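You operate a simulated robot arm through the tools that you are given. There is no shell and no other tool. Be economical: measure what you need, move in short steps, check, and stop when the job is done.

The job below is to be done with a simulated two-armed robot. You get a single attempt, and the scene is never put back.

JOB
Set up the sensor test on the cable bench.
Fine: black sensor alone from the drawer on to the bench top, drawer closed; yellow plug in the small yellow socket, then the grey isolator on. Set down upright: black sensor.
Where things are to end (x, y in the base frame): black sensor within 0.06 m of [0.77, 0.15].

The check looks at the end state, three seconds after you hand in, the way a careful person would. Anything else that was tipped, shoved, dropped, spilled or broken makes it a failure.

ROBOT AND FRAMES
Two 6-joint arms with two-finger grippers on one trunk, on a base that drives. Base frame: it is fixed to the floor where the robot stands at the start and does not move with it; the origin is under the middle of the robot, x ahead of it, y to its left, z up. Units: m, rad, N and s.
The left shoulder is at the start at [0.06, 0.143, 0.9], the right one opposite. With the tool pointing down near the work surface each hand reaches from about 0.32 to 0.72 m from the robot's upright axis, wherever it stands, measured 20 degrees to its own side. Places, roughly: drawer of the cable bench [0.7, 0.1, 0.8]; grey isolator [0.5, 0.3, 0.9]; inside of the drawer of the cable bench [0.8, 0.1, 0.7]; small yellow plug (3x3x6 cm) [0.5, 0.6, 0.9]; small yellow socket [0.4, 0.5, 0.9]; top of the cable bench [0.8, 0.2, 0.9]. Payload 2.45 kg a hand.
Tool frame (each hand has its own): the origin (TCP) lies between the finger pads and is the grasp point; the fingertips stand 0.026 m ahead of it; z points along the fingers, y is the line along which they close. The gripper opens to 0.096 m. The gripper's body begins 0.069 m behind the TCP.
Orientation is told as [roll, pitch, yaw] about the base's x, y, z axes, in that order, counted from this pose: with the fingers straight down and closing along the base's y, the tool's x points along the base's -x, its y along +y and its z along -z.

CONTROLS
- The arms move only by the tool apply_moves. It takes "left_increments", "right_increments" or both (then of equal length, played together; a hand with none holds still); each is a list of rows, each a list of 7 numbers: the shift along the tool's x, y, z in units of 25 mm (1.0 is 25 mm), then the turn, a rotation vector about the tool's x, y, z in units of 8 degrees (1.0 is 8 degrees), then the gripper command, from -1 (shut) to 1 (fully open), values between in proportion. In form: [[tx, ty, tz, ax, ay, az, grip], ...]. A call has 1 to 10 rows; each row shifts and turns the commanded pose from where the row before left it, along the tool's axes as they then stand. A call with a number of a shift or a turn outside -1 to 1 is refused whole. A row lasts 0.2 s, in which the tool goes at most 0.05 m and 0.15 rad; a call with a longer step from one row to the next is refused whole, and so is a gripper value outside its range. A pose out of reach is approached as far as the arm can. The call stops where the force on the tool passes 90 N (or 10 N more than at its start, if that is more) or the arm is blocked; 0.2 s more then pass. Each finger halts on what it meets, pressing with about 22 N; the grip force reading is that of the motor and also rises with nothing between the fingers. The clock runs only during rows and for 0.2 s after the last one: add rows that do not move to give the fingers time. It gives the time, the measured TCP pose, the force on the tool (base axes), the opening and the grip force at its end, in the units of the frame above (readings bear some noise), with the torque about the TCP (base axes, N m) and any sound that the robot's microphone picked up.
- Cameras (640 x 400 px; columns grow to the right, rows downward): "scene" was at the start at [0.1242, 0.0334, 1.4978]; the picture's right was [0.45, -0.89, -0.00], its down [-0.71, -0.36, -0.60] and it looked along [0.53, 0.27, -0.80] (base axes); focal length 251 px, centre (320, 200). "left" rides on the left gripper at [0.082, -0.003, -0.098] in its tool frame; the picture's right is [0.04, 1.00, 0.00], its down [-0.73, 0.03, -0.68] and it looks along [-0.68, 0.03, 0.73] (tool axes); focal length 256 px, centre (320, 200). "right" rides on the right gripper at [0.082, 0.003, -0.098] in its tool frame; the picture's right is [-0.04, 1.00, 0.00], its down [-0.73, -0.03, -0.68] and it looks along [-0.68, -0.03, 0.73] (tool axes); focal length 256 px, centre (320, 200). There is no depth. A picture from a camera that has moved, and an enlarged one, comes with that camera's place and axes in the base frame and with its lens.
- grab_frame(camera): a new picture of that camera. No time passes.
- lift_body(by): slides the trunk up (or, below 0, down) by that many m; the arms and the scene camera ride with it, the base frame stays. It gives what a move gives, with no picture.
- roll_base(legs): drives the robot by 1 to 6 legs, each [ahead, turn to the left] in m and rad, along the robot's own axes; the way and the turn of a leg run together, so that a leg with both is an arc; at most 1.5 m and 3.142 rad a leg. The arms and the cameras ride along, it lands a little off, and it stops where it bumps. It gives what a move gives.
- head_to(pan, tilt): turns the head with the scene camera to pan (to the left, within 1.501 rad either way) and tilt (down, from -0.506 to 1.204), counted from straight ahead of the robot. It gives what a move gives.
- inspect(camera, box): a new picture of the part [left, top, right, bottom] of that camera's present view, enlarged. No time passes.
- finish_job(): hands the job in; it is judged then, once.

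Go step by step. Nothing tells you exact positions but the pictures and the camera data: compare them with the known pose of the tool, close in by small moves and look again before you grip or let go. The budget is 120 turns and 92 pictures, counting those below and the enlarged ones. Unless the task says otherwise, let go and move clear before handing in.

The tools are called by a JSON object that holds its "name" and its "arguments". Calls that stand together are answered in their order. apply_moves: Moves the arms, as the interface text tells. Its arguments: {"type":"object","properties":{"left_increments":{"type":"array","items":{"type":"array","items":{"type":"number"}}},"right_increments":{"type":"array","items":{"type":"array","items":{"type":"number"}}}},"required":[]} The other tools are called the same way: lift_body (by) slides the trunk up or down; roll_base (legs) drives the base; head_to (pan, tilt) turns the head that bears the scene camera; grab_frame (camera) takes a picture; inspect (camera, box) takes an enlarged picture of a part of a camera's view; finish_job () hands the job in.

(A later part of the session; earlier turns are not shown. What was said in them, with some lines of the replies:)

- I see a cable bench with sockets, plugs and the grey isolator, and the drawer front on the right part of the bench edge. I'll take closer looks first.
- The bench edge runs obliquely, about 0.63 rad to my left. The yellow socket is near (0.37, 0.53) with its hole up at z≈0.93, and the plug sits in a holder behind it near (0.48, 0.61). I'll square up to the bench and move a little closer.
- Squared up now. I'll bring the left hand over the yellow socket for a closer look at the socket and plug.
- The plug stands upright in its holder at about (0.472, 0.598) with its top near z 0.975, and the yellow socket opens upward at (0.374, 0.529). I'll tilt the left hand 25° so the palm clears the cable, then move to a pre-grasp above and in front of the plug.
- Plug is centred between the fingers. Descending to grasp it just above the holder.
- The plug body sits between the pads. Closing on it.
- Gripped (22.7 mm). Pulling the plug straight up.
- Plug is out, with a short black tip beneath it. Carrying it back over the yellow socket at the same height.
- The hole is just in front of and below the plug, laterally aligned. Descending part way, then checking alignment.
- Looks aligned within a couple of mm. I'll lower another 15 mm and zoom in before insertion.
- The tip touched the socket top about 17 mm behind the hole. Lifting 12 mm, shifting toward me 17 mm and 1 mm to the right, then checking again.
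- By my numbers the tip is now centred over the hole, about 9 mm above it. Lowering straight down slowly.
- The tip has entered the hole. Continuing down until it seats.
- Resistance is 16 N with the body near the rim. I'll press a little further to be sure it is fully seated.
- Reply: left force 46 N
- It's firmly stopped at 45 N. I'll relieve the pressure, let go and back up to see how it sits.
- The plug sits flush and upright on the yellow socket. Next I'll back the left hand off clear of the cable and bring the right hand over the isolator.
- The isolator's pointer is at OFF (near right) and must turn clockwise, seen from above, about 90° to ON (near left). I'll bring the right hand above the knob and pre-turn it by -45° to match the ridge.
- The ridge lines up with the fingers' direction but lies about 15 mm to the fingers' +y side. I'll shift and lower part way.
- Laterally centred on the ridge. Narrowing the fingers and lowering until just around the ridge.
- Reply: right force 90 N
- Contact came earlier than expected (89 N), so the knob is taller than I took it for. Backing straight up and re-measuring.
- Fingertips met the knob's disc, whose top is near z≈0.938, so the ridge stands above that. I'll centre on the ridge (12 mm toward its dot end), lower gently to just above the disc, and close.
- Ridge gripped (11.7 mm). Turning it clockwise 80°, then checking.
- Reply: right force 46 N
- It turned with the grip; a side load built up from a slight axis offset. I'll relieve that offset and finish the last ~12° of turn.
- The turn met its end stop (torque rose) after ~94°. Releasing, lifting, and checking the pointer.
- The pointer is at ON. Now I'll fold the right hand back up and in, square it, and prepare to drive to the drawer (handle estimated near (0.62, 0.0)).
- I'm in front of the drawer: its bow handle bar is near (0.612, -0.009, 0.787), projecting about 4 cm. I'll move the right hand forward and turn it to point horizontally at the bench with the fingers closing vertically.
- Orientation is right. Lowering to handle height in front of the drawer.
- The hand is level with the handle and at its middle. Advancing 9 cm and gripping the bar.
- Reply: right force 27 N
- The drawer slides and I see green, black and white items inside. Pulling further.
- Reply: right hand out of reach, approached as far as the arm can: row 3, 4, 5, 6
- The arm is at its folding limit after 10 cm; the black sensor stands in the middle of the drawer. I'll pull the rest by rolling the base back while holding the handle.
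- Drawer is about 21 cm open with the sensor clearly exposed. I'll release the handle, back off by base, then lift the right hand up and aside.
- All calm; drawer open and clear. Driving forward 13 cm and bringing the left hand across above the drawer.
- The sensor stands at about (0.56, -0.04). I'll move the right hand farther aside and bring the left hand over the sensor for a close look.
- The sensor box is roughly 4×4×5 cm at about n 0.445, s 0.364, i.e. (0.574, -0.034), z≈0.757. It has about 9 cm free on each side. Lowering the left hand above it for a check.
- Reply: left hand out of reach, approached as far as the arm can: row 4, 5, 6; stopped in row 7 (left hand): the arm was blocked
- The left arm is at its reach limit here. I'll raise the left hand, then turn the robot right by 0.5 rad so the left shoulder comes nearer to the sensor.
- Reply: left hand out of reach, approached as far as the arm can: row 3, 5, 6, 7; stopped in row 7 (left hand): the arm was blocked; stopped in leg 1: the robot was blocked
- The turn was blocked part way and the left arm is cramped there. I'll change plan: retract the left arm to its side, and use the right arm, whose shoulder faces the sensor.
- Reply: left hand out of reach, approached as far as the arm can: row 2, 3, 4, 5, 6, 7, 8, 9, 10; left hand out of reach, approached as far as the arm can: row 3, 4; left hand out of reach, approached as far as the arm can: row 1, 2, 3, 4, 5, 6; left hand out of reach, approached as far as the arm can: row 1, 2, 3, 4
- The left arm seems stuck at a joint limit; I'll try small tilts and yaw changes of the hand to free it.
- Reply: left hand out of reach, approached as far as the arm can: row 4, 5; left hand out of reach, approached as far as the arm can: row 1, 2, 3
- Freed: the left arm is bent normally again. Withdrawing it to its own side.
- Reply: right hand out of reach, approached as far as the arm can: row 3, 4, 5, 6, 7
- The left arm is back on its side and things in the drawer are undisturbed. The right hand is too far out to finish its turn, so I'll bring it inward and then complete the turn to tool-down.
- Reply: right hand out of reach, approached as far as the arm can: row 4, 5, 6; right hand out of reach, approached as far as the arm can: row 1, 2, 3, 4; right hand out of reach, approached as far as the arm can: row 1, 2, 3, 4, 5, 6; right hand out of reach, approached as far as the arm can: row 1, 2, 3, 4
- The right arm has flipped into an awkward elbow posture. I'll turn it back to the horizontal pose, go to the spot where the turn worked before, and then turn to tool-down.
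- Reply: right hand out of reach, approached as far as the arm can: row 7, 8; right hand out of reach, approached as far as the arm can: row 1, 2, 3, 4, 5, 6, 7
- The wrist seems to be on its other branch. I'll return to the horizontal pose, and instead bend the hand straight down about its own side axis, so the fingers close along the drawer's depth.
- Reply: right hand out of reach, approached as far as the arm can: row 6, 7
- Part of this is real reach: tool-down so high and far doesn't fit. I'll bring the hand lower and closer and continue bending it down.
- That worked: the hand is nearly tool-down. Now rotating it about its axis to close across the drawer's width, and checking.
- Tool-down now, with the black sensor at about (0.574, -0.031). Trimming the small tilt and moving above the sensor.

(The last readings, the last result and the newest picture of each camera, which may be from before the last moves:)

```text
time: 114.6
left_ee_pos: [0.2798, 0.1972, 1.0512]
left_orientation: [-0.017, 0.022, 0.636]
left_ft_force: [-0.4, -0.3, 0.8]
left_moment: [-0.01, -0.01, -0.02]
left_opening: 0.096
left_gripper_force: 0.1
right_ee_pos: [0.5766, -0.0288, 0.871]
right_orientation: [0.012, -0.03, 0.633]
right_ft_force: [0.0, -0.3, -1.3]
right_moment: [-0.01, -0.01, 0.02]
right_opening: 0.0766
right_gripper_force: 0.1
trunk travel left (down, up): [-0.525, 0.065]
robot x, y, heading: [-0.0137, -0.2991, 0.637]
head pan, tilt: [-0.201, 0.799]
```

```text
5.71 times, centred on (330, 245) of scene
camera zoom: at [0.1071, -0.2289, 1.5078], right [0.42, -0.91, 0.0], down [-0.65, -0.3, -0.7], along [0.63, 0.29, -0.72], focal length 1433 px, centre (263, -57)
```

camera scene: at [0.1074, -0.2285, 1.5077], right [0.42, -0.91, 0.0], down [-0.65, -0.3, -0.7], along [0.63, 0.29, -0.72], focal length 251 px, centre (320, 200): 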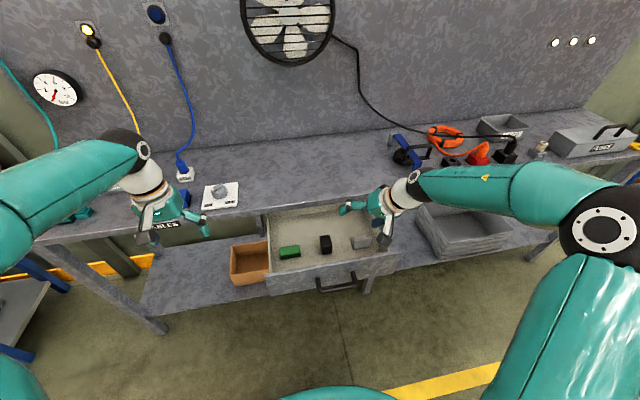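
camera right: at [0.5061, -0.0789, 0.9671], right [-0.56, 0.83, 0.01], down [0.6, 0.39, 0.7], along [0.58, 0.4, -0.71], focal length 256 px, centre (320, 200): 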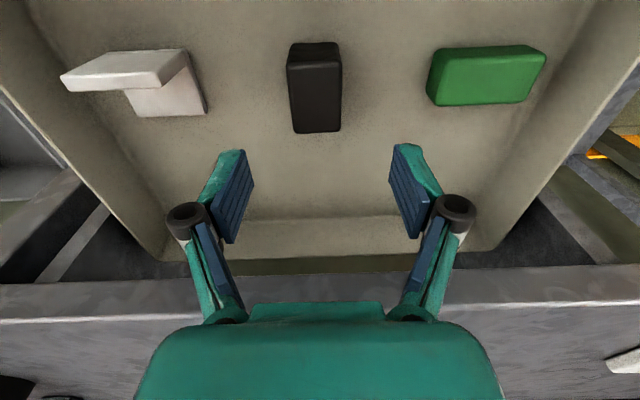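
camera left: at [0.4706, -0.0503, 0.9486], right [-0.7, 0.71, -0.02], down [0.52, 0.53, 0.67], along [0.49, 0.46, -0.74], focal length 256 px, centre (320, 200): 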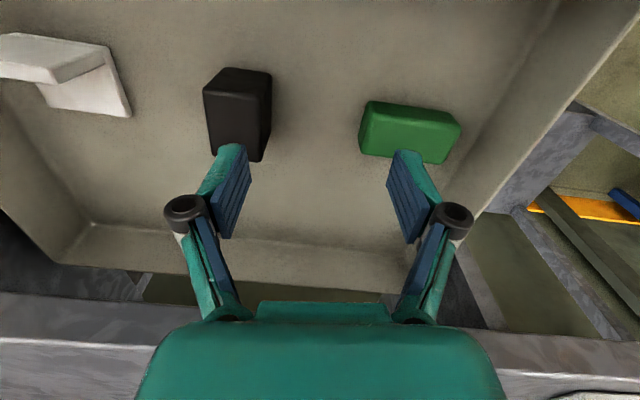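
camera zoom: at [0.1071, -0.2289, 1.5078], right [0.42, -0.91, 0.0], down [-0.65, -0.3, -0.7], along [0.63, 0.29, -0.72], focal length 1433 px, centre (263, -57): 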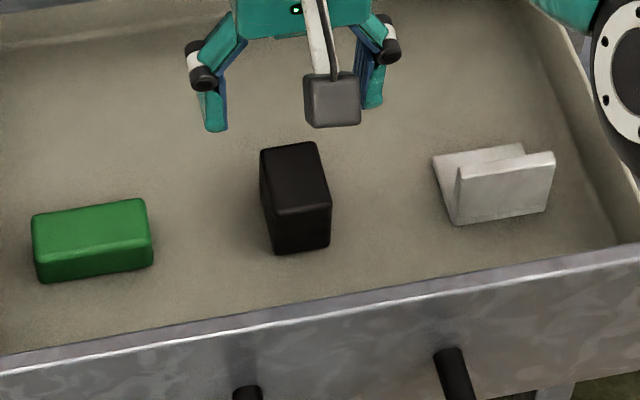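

The sensor is about 3.6×5×5 cm, upright, centred under the hand. Descending around it.

{"name": "apply_moves", "arguments": {"right_increments": [[0.24, -0.1, 0.8, 0, 0, 0, 0.6], [0, 0, 0.8, 0, 0, 0, 0.6], [0, 0, 0.8, 0, 0, 0, 0.6], [0, 0, 0.8, 0, 0, 0, 0.6], [0, 0, 0.6, 0, 0, 0, 0.6], [0, 0, 0, 0, 0, 0, 0.6]]}}

{"name": "grab_frame", "arguments": {"camera": "right"}}

```text
time: 116.0
left_ee_pos: [0.2802, 0.1974, 1.0514]
left_orientation: [-0.017, 0.02, 0.636]
left_ft_force: [-0.1, 0.6, -0.1]
left_moment: [-0.01, 0.02, -0.03]
left_opening: 0.096
left_gripper_force: 0.0
right_ee_pos: [0.5751, -0.0313, 0.7758]
right_orientation: [0.013, -0.032, 0.634]
right_ft_force: [0.4, -0.5, 0.3]
right_moment: [-0.03, 0.01, 0.0]
right_opening: 0.0769
right_gripper_force: 0.1
trunk travel left (down, up): [-0.525, 0.065]
robot x, y, heading: [-0.0104, -0.2969, 0.637]
head pan, tilt: [-0.201, 0.799]
```

```text
14 pictures are left
camera right: at [0.5049, -0.0809, 0.8716], right [-0.56, 0.83, 0.01], down [0.6, 0.39, 0.7], along [0.58, 0.4, -0.71], focal length 256 px, centre (320, 200)
```

right: 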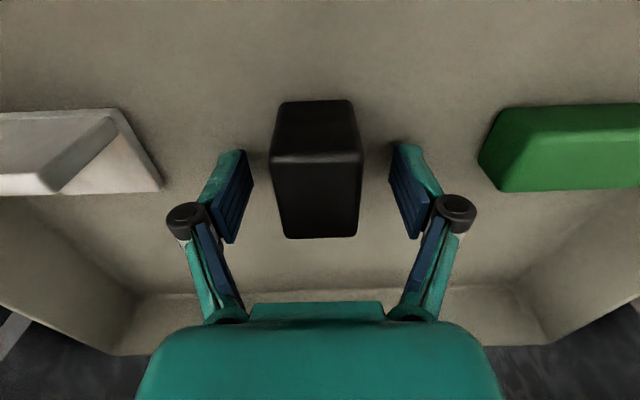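

Fingers straddle the sensor with tips just above the drawer floor. Closing.

{"name": "apply_moves", "arguments": {"right_increments": [[0, 0, 0, 0, 0, 0, 0], [0, 0, 0, 0, 0, 0, -0.6], [0, 0, 0, 0, 0, 0, -1], [0, 0, 0, 0, 0, 0, -1], [0, 0, 0, 0, 0, 0, -1]]}}

{"name": "apply_moves", "arguments": {"right_increments": [[0, 0, -0.5, 0, 0, 0, -1], [0, 0, -0.9, 0, 0, 0, -1], [0, 0, -0.9, 0, 0, 0, -1], [0, 0, -0.9, 0, 0, 0, -1], [0, 0, -0.9, 0, 0, 0, -1], [0, 0, -0.9, 0, 0, 0, -1], [0, 0, -0.9, 0, 0, 0, -1], [0, 0, -0.9, 0, 0, 0, -1], [0, 0, 0, 0, 0, 0, -1]]}}

{"name": "grab_frame", "arguments": {"camera": "right"}}

```text
time: 117.2
left_ee_pos: [0.2811, 0.1967, 1.0521]
left_orientation: [-0.018, 0.023, 0.635]
left_ft_force: [-0.1, -0.1, -0.2]
left_moment: [-0.03, 0.0, 0.0]
left_opening: 0.0958
left_gripper_force: 0.0
right_ee_pos: [0.5752, -0.0316, 0.7746]
right_orientation: [0.012, -0.032, 0.633]
right_ft_force: [0.5, -0.2, 0.6]
right_moment: [-0.05, 0.03, 0.0]
right_opening: 0.0352
right_gripper_force: 22.1
trunk travel left (down, up): [-0.525, 0.065]
robot x, y, heading: [-0.015, -0.294, 0.636]
head pan, tilt: [-0.201, 0.799]
```

```text
time: 119.2
left_ee_pos: [0.2826, 0.1976, 1.0515]
left_orientation: [-0.018, 0.021, 0.637]
left_ft_force: [-0.2, 0.7, -0.2]
left_moment: [-0.01, 0.0, 0.0]
left_opening: 0.0959
left_gripper_force: 0.1
right_ee_pos: [0.5713, -0.0369, 0.9454]
right_orientation: [0.012, -0.03, 0.633]
right_ft_force: [-0.4, 0.1, -0.8]
right_moment: [-0.02, 0.01, 0.02]
right_opening: 0.0351
right_gripper_force: 22.2
trunk travel left (down, up): [-0.525, 0.065]
robot x, y, heading: [-0.0144, -0.2986, 0.64]
head pan, tilt: [-0.201, 0.799]
```

```text
13 pictures are left
camera right: at [0.5019, -0.0862, 1.0421], right [-0.56, 0.83, 0.01], down [0.6, 0.39, 0.7], along [0.57, 0.4, -0.71], focal length 256 px, centre (320, 200)
```

right: 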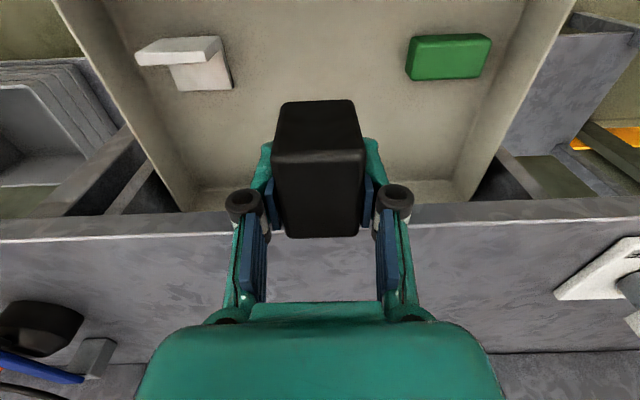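

The sensor is held cleanly. Next I'll shift the right hand aside, bring the left hand (closed) in front of the drawer handle, and then close the drawer by driving forward, which also carries the sensor over the bench.

{"name": "apply_moves", "arguments": {"right_increments": [[0, -0.8, 0, 0, 0, 0, -1], [0, -0.8, 0, 0, 0, 0, -1], [0, -0.8, 0, 0, 0, 0, -1], [0, -0.8, 0, 0, 0, 0, -1], [0, 0, 0, 0, 0, 0, -1], [0, 0, 0, 0, 0, 0, -1], [0, 0, 0, 0, 0, 0, -1], [0, 0, 0, 0, 0, 0, -1], [0, 0, 0, 0, 0, 0, -1], [0, 0, 0, 0, 0, 0, -1]], "left_increments": [[1, 0, 0, 0, 0, 0, -1], [1, 0, 0, 0, 0, 0, -1], [1, 0, 0, 0, 0, 0, -1], [0.9, -0.8, 0, 0, 0, 0, -1], [0.9, -1, 0, 0, 0, 0, -1], [0.6, -1, 0, 0, 0, 0, -1], [0, -1, 0, 0, 0, 0, -1], [0, -1, 0, 0, 0, 0, -1], [0, -1, 0, 0, 0, 0, -1], [0, -1, 0, 0, 0, 0, -1]]}}

{"name": "apply_moves", "arguments": {"left_increments": [[0, -1, 0, 0, 0, 0, -1], [0, -1, 0, 0, 0, 0, -1], [0, -1, 0, 0, 0, 0, -1], [0, -1, 0, 0, 0, 0, -1], [0, -1, 0, 0, 0, 0, -1], [0, -0.8, 0, 0, 0, 0, -1], [0, 0, 0, 0, 0, 0, -1]]}}

{"name": "grab_frame", "arguments": {"camera": "scene"}}

```text
time: 121.4
left_ee_pos: [0.2737, -0.0192, 1.0562]
left_orientation: [-0.014, 0.022, 0.637]
left_ft_force: [-0.3, 0.4, 0.1]
left_moment: [0.02, 0.02, 0.0]
left_opening: 0.0001
left_gripper_force: 22.0
right_ee_pos: [0.6194, -0.1005, 0.9449]
right_orientation: [0.015, -0.033, 0.634]
right_ft_force: [0.5, -0.3, -1.7]
right_moment: [0.0, 0.03, -0.02]
right_opening: 0.0351
right_gripper_force: 22.0
trunk travel left (down, up): [-0.525, 0.065]
robot x, y, heading: [-0.0118, -0.2964, 0.638]
head pan, tilt: [-0.201, 0.799]
```

```text
time: 123.0
left_ee_pos: [0.3583, -0.1368, 1.0597]
left_orientation: [-0.017, 0.021, 0.637]
left_ft_force: [0.5, 0.1, -0.7]
left_moment: [0.03, 0.0, 0.01]
left_opening: 0.0001
left_gripper_force: 22.6
right_ee_pos: [0.6186, -0.1011, 0.9447]
right_orientation: [0.013, -0.032, 0.633]
right_ft_force: [-0.5, -0.3, -1.1]
right_moment: [0.0, 0.01, -0.02]
right_opening: 0.0351
right_gripper_force: 21.8
trunk travel left (down, up): [-0.525, 0.065]
robot x, y, heading: [-0.01, -0.3006, 0.635]
head pan, tilt: [-0.201, 0.799]
```

```text
12 pictures are left
camera scene: at [0.1074, -0.2283, 1.5077], right [0.42, -0.91, 0.0], down [-0.65, -0.3, -0.7], along [0.63, 0.29, -0.72], focal length 251 px, centre (320, 200)
```

scene: 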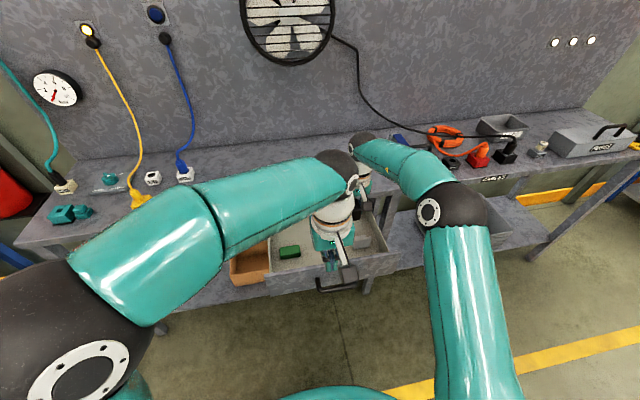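

Left hand is in front of the handle, above it. Lowering it to handle height.

{"name": "apply_moves", "arguments": {"left_increments": [[0, 0, 1, 0, 0, 0, -1], [0, 0, 1, 0, 0, 0, -1], [0, 0, 1, 0, 0, 0, -1], [0, 0, 1, 0, 0, 0, -1], [0, 0, 1, 0, 0, 0, -1], [0, 0, 1, 0, 0, 0, -1], [0, 0, 1, 0, 0, 0, -1], [0, 0, 1, 0, 0, 0, -1], [0, 0, 1, 0, 0, 0, -1], [0, 0, 1, 0, 0, 0, -1]]}}

{"name": "apply_moves", "arguments": {"left_increments": [[-0.4, 0, 0.2, 0, 0, 0, -1], [-0.6, 0, 0, 0, 0, 0, -1], [0, 0, 0, 0, 0, 0, -1]]}}

{"name": "grab_frame", "arguments": {"camera": "left"}}

```text
time: 125.2
left_ee_pos: [0.3596, -0.1401, 0.8123]
left_orientation: [-0.023, 0.015, 0.645]
left_ft_force: [-0.5, -0.2, 0.3]
left_moment: [-0.03, 0.01, -0.01]
left_opening: 0.0
left_gripper_force: 21.6
right_ee_pos: [0.6194, -0.1011, 0.9457]
right_orientation: [0.014, -0.029, 0.633]
right_ft_force: [-0.3, 1.0, -0.9]
right_moment: [0.04, 0.02, 0.02]
right_opening: 0.0351
right_gripper_force: 21.9
trunk travel left (down, up): [-0.525, 0.065]
robot x, y, heading: [-0.0088, -0.2978, 0.637]
head pan, tilt: [-0.201, 0.799]
```

```text
time: 126.0
left_ee_pos: [0.3782, -0.1293, 0.8028]
left_orientation: [-0.016, 0.021, 0.634]
left_ft_force: [-0.5, 0.2, 0.2]
left_moment: [0.0, 0.02, 0.01]
left_opening: 0.0
left_gripper_force: 21.9
right_ee_pos: [0.6192, -0.1011, 0.9445]
right_orientation: [0.012, -0.03, 0.635]
right_ft_force: [0.3, 0.5, -0.3]
right_moment: [0.0, -0.04, 0.02]
right_opening: 0.0354
right_gripper_force: 21.6
trunk travel left (down, up): [-0.525, 0.065]
robot x, y, heading: [-0.0134, -0.299, 0.637]
head pan, tilt: [-0.201, 0.799]
```

```text
11 pictures are left
camera left: at [0.3143, -0.1775, 0.9014], right [-0.62, 0.78, -0.01], down [0.58, 0.48, 0.66], along [0.52, 0.4, -0.75], focal length 256 px, centre (320, 200)
```

left: 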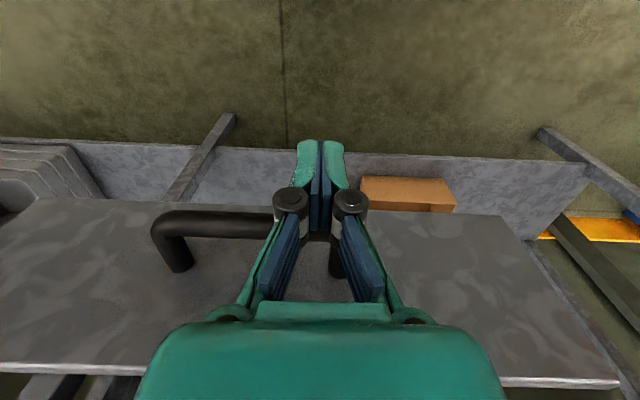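

Fingers are behind the bar's front, ready to push. Driving forward in stages.

{"name": "roll_base", "arguments": {"legs": [[0.12, 0]]}}

{"name": "grab_frame", "arguments": {"camera": "scene"}}

```text
time: 127.2
left_ee_pos: [0.4778, -0.0536, 0.8027]
left_orientation: [-0.018, 0.022, 0.638]
left_ft_force: [0.9, 0.3, -0.5]
left_moment: [-0.05, 0.03, 0.01]
left_opening: 0.0
left_gripper_force: 21.9
right_ee_pos: [0.7188, -0.027, 0.9435]
right_orientation: [0.012, -0.029, 0.634]
right_ft_force: [-0.1, 0.1, -2.0]
right_moment: [-0.03, 0.03, 0.04]
right_opening: 0.035
right_gripper_force: 22.3
trunk travel left (down, up): [-0.525, 0.065]
robot x, y, heading: [0.0886, -0.2264, 0.636]
head pan, tilt: [-0.201, 0.799]
```

```text
10 pictures are left
camera scene: at [0.2079, -0.1543, 1.5074], right [0.42, -0.91, 0.0], down [-0.65, -0.3, -0.7], along [0.63, 0.29, -0.72], focal length 251 px, centre (320, 200)
```

scene: 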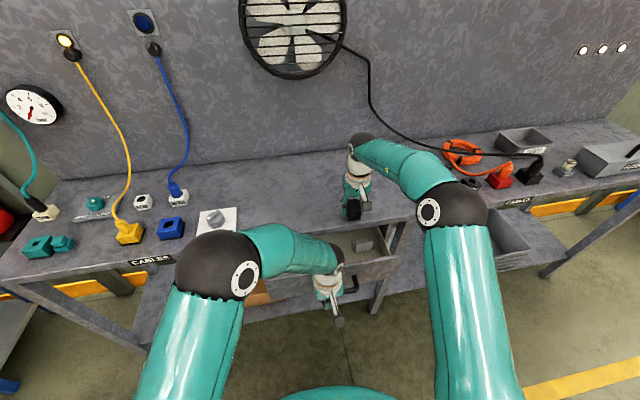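

The drawer is sliding shut. Continuing the rest of the way.

{"name": "roll_base", "arguments": {"legs": [[0.1, 0]]}}

{"name": "apply_moves", "arguments": {"left_increments": [[-0.3, 0, 0, 0, 0, 0, -1], [-0.3, 0, 0, 0, 0, 0, -1], [0, 0, 0, 0, 0, 0, -1]]}}

```text
time: 128.4
left_ee_pos: [0.5587, 0.0051, 0.802]
left_orientation: [-0.016, 0.022, 0.636]
left_ft_force: [0.0, -0.2, 1.0]
left_moment: [-0.02, 0.03, 0.01]
left_opening: 0.0002
left_gripper_force: 22.2
right_ee_pos: [0.7988, 0.0318, 0.9439]
right_orientation: [0.013, -0.028, 0.634]
right_ft_force: [0.8, 1.2, -1.1]
right_moment: [-0.03, 0.04, 0.07]
right_opening: 0.0352
right_gripper_force: 21.9
trunk travel left (down, up): [-0.525, 0.065]
robot x, y, heading: [0.1658, -0.1661, 0.635]
head pan, tilt: [-0.201, 0.799]
```

```text
time: 129.2
left_ee_pos: [0.5632, 0.0102, 0.8029]
left_orientation: [-0.01, 0.028, 0.636]
left_ft_force: [-29.3, -31.1, 3.9]
left_moment: [0.13, 0.28, -0.16]
left_opening: 0.006
left_gripper_force: 28.1
right_ee_pos: [0.7953, 0.0288, 0.9483]
right_orientation: [0.015, -0.036, 0.632]
right_ft_force: [0.5, -0.8, 0.0]
right_moment: [0.0, -0.01, 0.0]
right_opening: 0.0352
right_gripper_force: 22.7
trunk travel left (down, up): [-0.525, 0.065]
robot x, y, heading: [0.1653, -0.1666, 0.634]
head pan, tilt: [-0.201, 0.799]
```

The left hand met the expected closed position (bar back at its original place) with a firm stop. Backing the left hand off and away, and moving the sensor over the target.

{"name": "apply_moves", "arguments": {"left_increments": [[0.5, 0, 0, 0, 0, 0, -1], [0.9, 0, 0, 0, 0, 0, -1], [0.9, 0, 0, 0, 0, 0, -1], [0.6, 0.8, -0.6, 0, 0, 0, -1], [0, 0.9, -0.9, 0, 0, 0, -1], [0, 0.9, -0.9, 0, 0, 0, -1], [0, 0.9, -0.9, 0, 0, 0, -1], [0, 0.9, -0.9, 0, 0, 0, -1], [0, 0.9, -0.9, 0, 0, 0, -1], [0, 0.9, -0.9, 0, 0, 0, -1]]}}

{"name": "apply_moves", "arguments": {"right_increments": [[-0.2, 0.75, 0, 0, 0, 0, -1], [-0.2, 0.75, 0, 0, 0, 0, -1], [-0.2, 0.75, 0, 0, 0, 0, -1], [-0.2, 0.75, 0, 0, 0, 0, -1], [-0.2, 0.75, 0, 0, 0, 0, -1], [-0.2, 0.75, 0, 0, 0, 0, -1], [0, 0, 0, 0, 0, 0, -1]]}}

{"name": "grab_frame", "arguments": {"camera": "right"}}

{"name": "grab_frame", "arguments": {"camera": "scene"}}

```text
time: 131.4
left_ee_pos: [0.4196, 0.1009, 0.953]
left_orientation: [-0.018, 0.021, 0.635]
left_ft_force: [-1.0, 0.4, 0.0]
left_moment: [-0.01, -0.02, 0.02]
left_opening: 0.0
left_gripper_force: 28.5
right_ee_pos: [0.7968, 0.0319, 0.9453]
right_orientation: [0.012, -0.032, 0.633]
right_ft_force: [0.8, 0.8, -0.8]
right_moment: [0.03, -0.05, 0.0]
right_opening: 0.0353
right_gripper_force: 21.8
trunk travel left (down, up): [-0.525, 0.065]
robot x, y, heading: [0.1657, -0.1683, 0.636]
head pan, tilt: [-0.201, 0.799]
```

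```text
time: 133.0
left_ee_pos: [0.4206, 0.0994, 0.9516]
left_orientation: [-0.017, 0.02, 0.636]
left_ft_force: [-1.0, -1.3, -0.5]
left_moment: [-0.01, 0.0, 0.01]
left_opening: 0.0
left_gripper_force: 28.3
right_ee_pos: [0.7541, 0.1408, 0.9486]
right_orientation: [0.014, -0.029, 0.633]
right_ft_force: [-0.2, -0.6, -1.3]
right_moment: [-0.01, 0.0, -0.01]
right_opening: 0.0356
right_gripper_force: 22.1
trunk travel left (down, up): [-0.525, 0.065]
robot x, y, heading: [0.1666, -0.1686, 0.637]
head pan, tilt: [-0.201, 0.799]
```

```text
9 pictures are left
camera right: at [0.6845, 0.0901, 1.0448], right [-0.56, 0.83, 0.01], down [0.6, 0.39, 0.7], along [0.57, 0.4, -0.71], focal length 256 px, centre (320, 200)
```

right: 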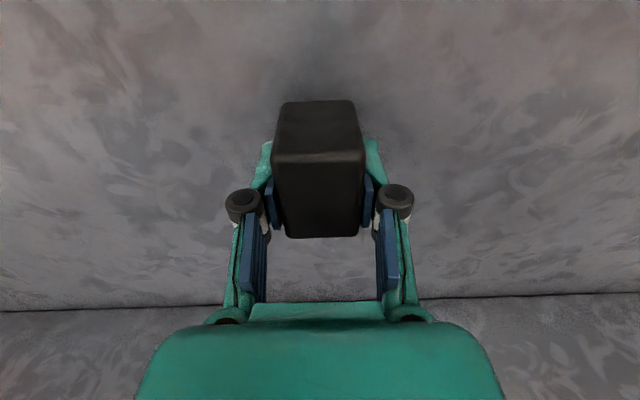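

```text
8 pictures are left
camera scene: at [0.2866, -0.0963, 1.5077], right [0.42, -0.91, 0.0], down [-0.65, -0.3, -0.7], along [0.63, 0.29, -0.72], focal length 251 px, centre (320, 200)
```

scene: 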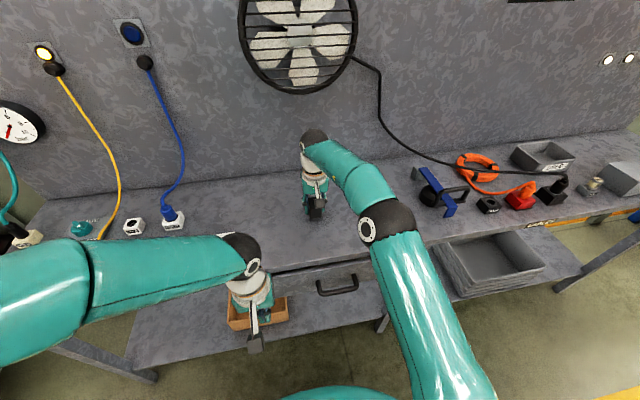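

Drawer shut; sensor is within 2 cm of the target. Lowering gently to the bench top.

{"name": "apply_moves", "arguments": {"right_increments": [[0, 0, 0.3, 0, 0, 0, -1], [0, 0, 0.3, 0, 0, 0, -1], [0, 0, 0.25, 0, 0, 0, -1], [0, 0, 0, 0, 0, 0, -1]]}}

{"name": "inspect", "arguments": {"camera": "right", "box": [230, 60, 410, 260]}}

```text
time: 134.0
left_ee_pos: [0.4194, 0.0997, 0.9526]
left_orientation: [-0.018, 0.021, 0.637]
left_ft_force: [0.1, 0.1, -0.6]
left_moment: [0.0, 0.0, 0.0]
left_opening: 0.0
left_gripper_force: 28.8
right_ee_pos: [0.756, 0.1406, 0.9279]
right_orientation: [0.011, -0.031, 0.635]
right_ft_force: [0.0, 0.5, -0.4]
right_moment: [0.02, -0.03, 0.0]
right_opening: 0.0356
right_gripper_force: 22.3
trunk travel left (down, up): [-0.525, 0.065]
robot x, y, heading: [0.1671, -0.1668, 0.638]
head pan, tilt: [-0.201, 0.799]
```

```text
2.00 times, centred on (320, 160) of right
camera zoom: at [0.6854, 0.0911, 1.0234], right [-0.56, 0.83, 0.01], down [0.6, 0.39, 0.7], along [0.57, 0.4, -0.71], focal length 512 px, centre (320, 280)
```

zoom: 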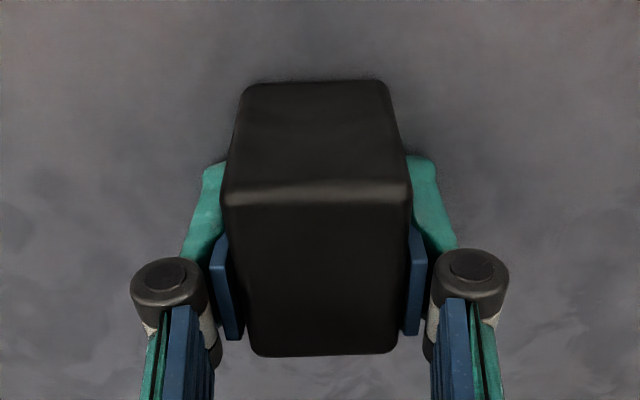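

{"name": "apply_moves", "arguments": {"right_increments": [[0, 0, 0.12, 0, 0, 0, -1], [0, 0, 0.12, 0, 0, 0, -1], [0, 0, 0, 0, 0, 0, -1]]}}

```text
time: 134.8
left_ee_pos: [0.4181, 0.0986, 0.9532]
left_orientation: [-0.017, 0.019, 0.638]
left_ft_force: [0.2, -0.3, 0.6]
left_moment: [-0.03, 0.02, 0.0]
left_opening: 0.0002
left_gripper_force: 28.7
right_ee_pos: [0.756, 0.1423, 0.926]
right_orientation: [0.015, -0.041, 0.633]
right_ft_force: [2.4, -0.7, 32.0]
right_moment: [-0.72, 0.12, 0.12]
right_opening: 0.0353
right_gripper_force: 22.6
trunk travel left (down, up): [-0.525, 0.065]
robot x, y, heading: [0.1678, -0.1678, 0.639]
head pan, tilt: [-0.201, 0.799]
```

The sensor is resting on the bench. Relieving the pressure, opening, and rising clear.

{"name": "apply_moves", "arguments": {"right_increments": [[0, 0, -0.14, 0, 0, 0, -1], [0, 0, 0, 0, 0, 0, -0.1], [0, 0, 0, 0, 0, 0, 0.4], [0, 0, 0, 0, 0, 0, 0.7], [0, 0, 0, 0, 0, 0, 0.7]]}}

{"name": "apply_moves", "arguments": {"right_increments": [[0, 0, -0.4, 0, 0, 0, 0.7], [0, 0, -0.8, 0, 0, 0, 0.7], [0.3, 0, -0.8, 0, 0, 0, 0.7], [0.9, 0, -0.6, 0, 0, 0, 1], [0.9, 0, -0.3, 0, 0, 0, 1], [0.9, 0, -0.3, 0, 0, 0, 1], [0.9, 0, -0.3, 0, 0, 0, 1], [0.9, 0, -0.3, 0, 0, 0, 1], [0.9, 0, 0, 0, 0, 0, 1], [0, 0, 0, 0, 0, 0, 1]]}}

{"name": "roll_base", "arguments": {"legs": [[-0.2, 0]]}}

{"name": "grab_frame", "arguments": {"camera": "scene"}}

{"name": "grab_frame", "arguments": {"camera": "right"}}

```text
time: 136.0
left_ee_pos: [0.4188, 0.0991, 0.9525]
left_orientation: [-0.016, 0.021, 0.638]
left_ft_force: [0.8, 0.1, -1.0]
left_moment: [0.02, 0.01, -0.02]
left_opening: 0.0
left_gripper_force: 28.4
right_ee_pos: [0.7551, 0.1407, 0.9244]
right_orientation: [0.011, -0.027, 0.634]
right_ft_force: [0.2, 0.6, 0.3]
right_moment: [0.01, 0.01, 0.04]
right_opening: 0.0816
right_gripper_force: 0.0
trunk travel left (down, up): [-0.525, 0.065]
robot x, y, heading: [0.1681, -0.1675, 0.635]
head pan, tilt: [-0.201, 0.799]
```

```text
time: 138.2
left_ee_pos: [0.4219, 0.0985, 0.9522]
left_orientation: [-0.017, 0.021, 0.636]
left_ft_force: [-0.1, 0.2, -0.3]
left_moment: [0.0, -0.01, 0.0]
left_opening: 0.0
left_gripper_force: 28.6
right_ee_pos: [0.6388, 0.0554, 1.0156]
right_orientation: [0.013, -0.031, 0.635]
right_ft_force: [-0.2, -0.4, 0.4]
right_moment: [0.02, 0.01, 0.0]
right_opening: 0.096
right_gripper_force: 0.0
trunk travel left (down, up): [-0.525, 0.065]
robot x, y, heading: [0.1678, -0.1689, 0.641]
head pan, tilt: [-0.201, 0.799]
```

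```text
time: 139.8
left_ee_pos: [0.2574, -0.0208, 0.9531]
left_orientation: [-0.017, 0.019, 0.637]
left_ft_force: [0.3, 0.1, 0.8]
left_moment: [0.0, -0.03, -0.04]
left_opening: 0.0002
left_gripper_force: 28.7
right_ee_pos: [0.4775, -0.0657, 1.0154]
right_orientation: [0.012, -0.031, 0.633]
right_ft_force: [0.6, 0.0, 0.1]
right_moment: [0.05, -0.03, 0.0]
right_opening: 0.0959
right_gripper_force: 0.1
trunk travel left (down, up): [-0.525, 0.065]
robot x, y, heading: [0.0074, -0.2903, 0.636]
head pan, tilt: [-0.201, 0.799]
```

```text
6 pictures are left
camera scene: at [0.1233, -0.2169, 1.5079], right [0.42, -0.91, 0.0], down [-0.65, -0.3, -0.7], along [0.63, 0.29, -0.72], focal length 251 px, centre (320, 200)
```

scene: 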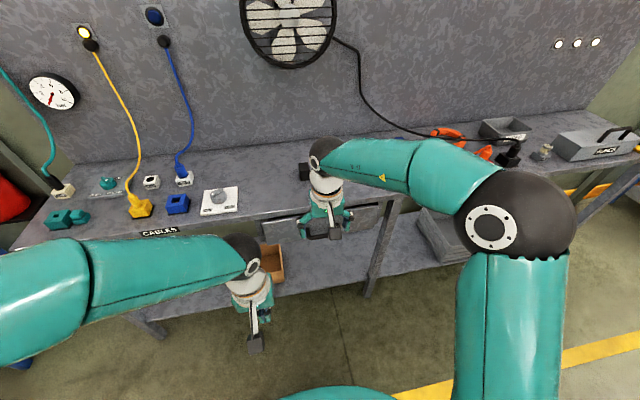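

```text
5 pictures are left
camera right: at [0.4061, -0.1161, 1.1118], right [-0.56, 0.83, 0.01], down [0.6, 0.39, 0.7], along [0.58, 0.4, -0.71], focal length 256 px, centre (320, 200)
```

right: 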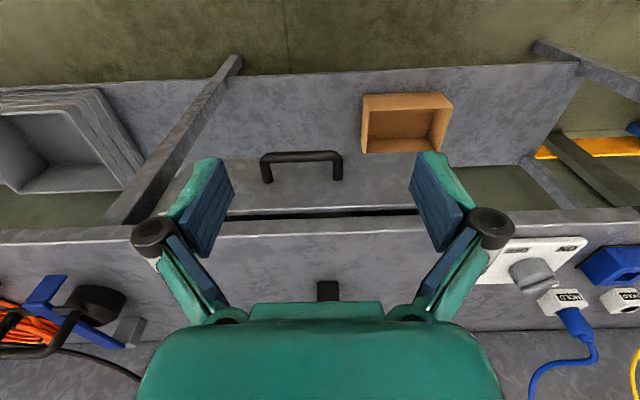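

The sensor stands on the bench. I'll check the drawer gap and the sensor/isolator closely.

{"name": "inspect", "arguments": {"camera": "right", "box": [200, 130, 440, 310]}}

{"name": "inspect", "arguments": {"camera": "scene", "box": [110, 130, 410, 260]}}

```text
2.22 times, centred on (320, 220) of right
camera zoom: at [0.4061, -0.1161, 1.1118], right [-0.56, 0.83, 0.01], down [0.6, 0.39, 0.7], along [0.58, 0.4, -0.71], focal length 569 px, centre (320, 156)
```

zoom: 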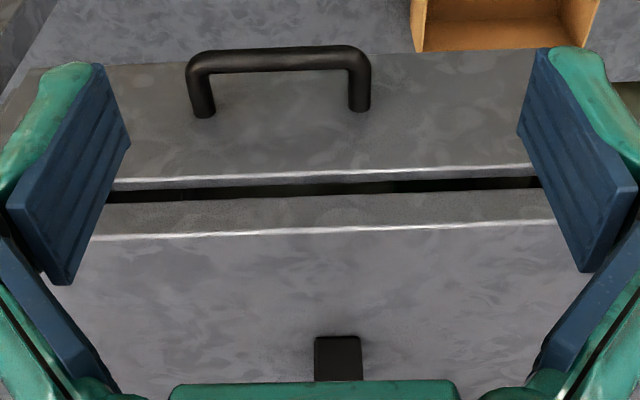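

```text
2.13 times, centred on (260, 195) of scene
camera zoom: at [0.1233, -0.2169, 1.5079], right [0.42, -0.91, 0.0], down [-0.65, -0.3, -0.7], along [0.63, 0.29, -0.72], focal length 535 px, centre (448, 211)
```

zoom: 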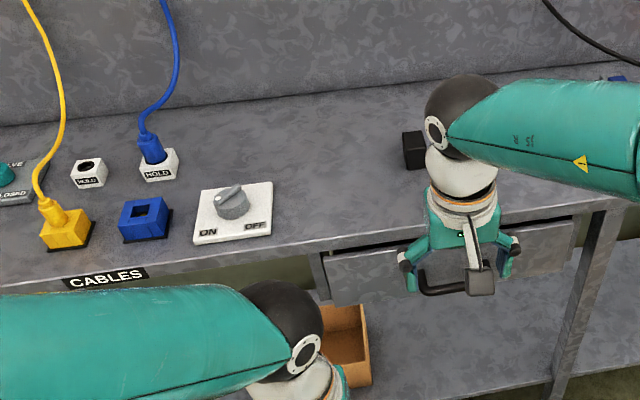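

The drawer bar is back at its starting place, against a firm stop. The sensor stands at about (0.755, 0.14), the yellow plug is in its socket, and the isolator points to ON. Both hands are clear, so I'm handing in.

{"name": "finish_job", "arguments": {}}

```text
The job is handed in.
```

The sensor test is set up and handed in; I don't have the check's result.

- **Black sensor:** it stands upright on the bench top at about (0.755, 0.14), roughly 2 cm from the target. Nothing else was taken out of the drawer.
- **Drawer:** it is closed, pushed back against a firm stop to where its handle started. A narrow dark gap shows above the drawer front, as it did at the start.
- **Yellow plug:** it is seated flush in the small yellow socket.
- **Grey isolator:** it was turned to ON after the plug went in.

While lining up on the isolator, the hand once pressed on the knob at about 89 N before I backed off. The knob looked undamaged and turned normally afterwards.
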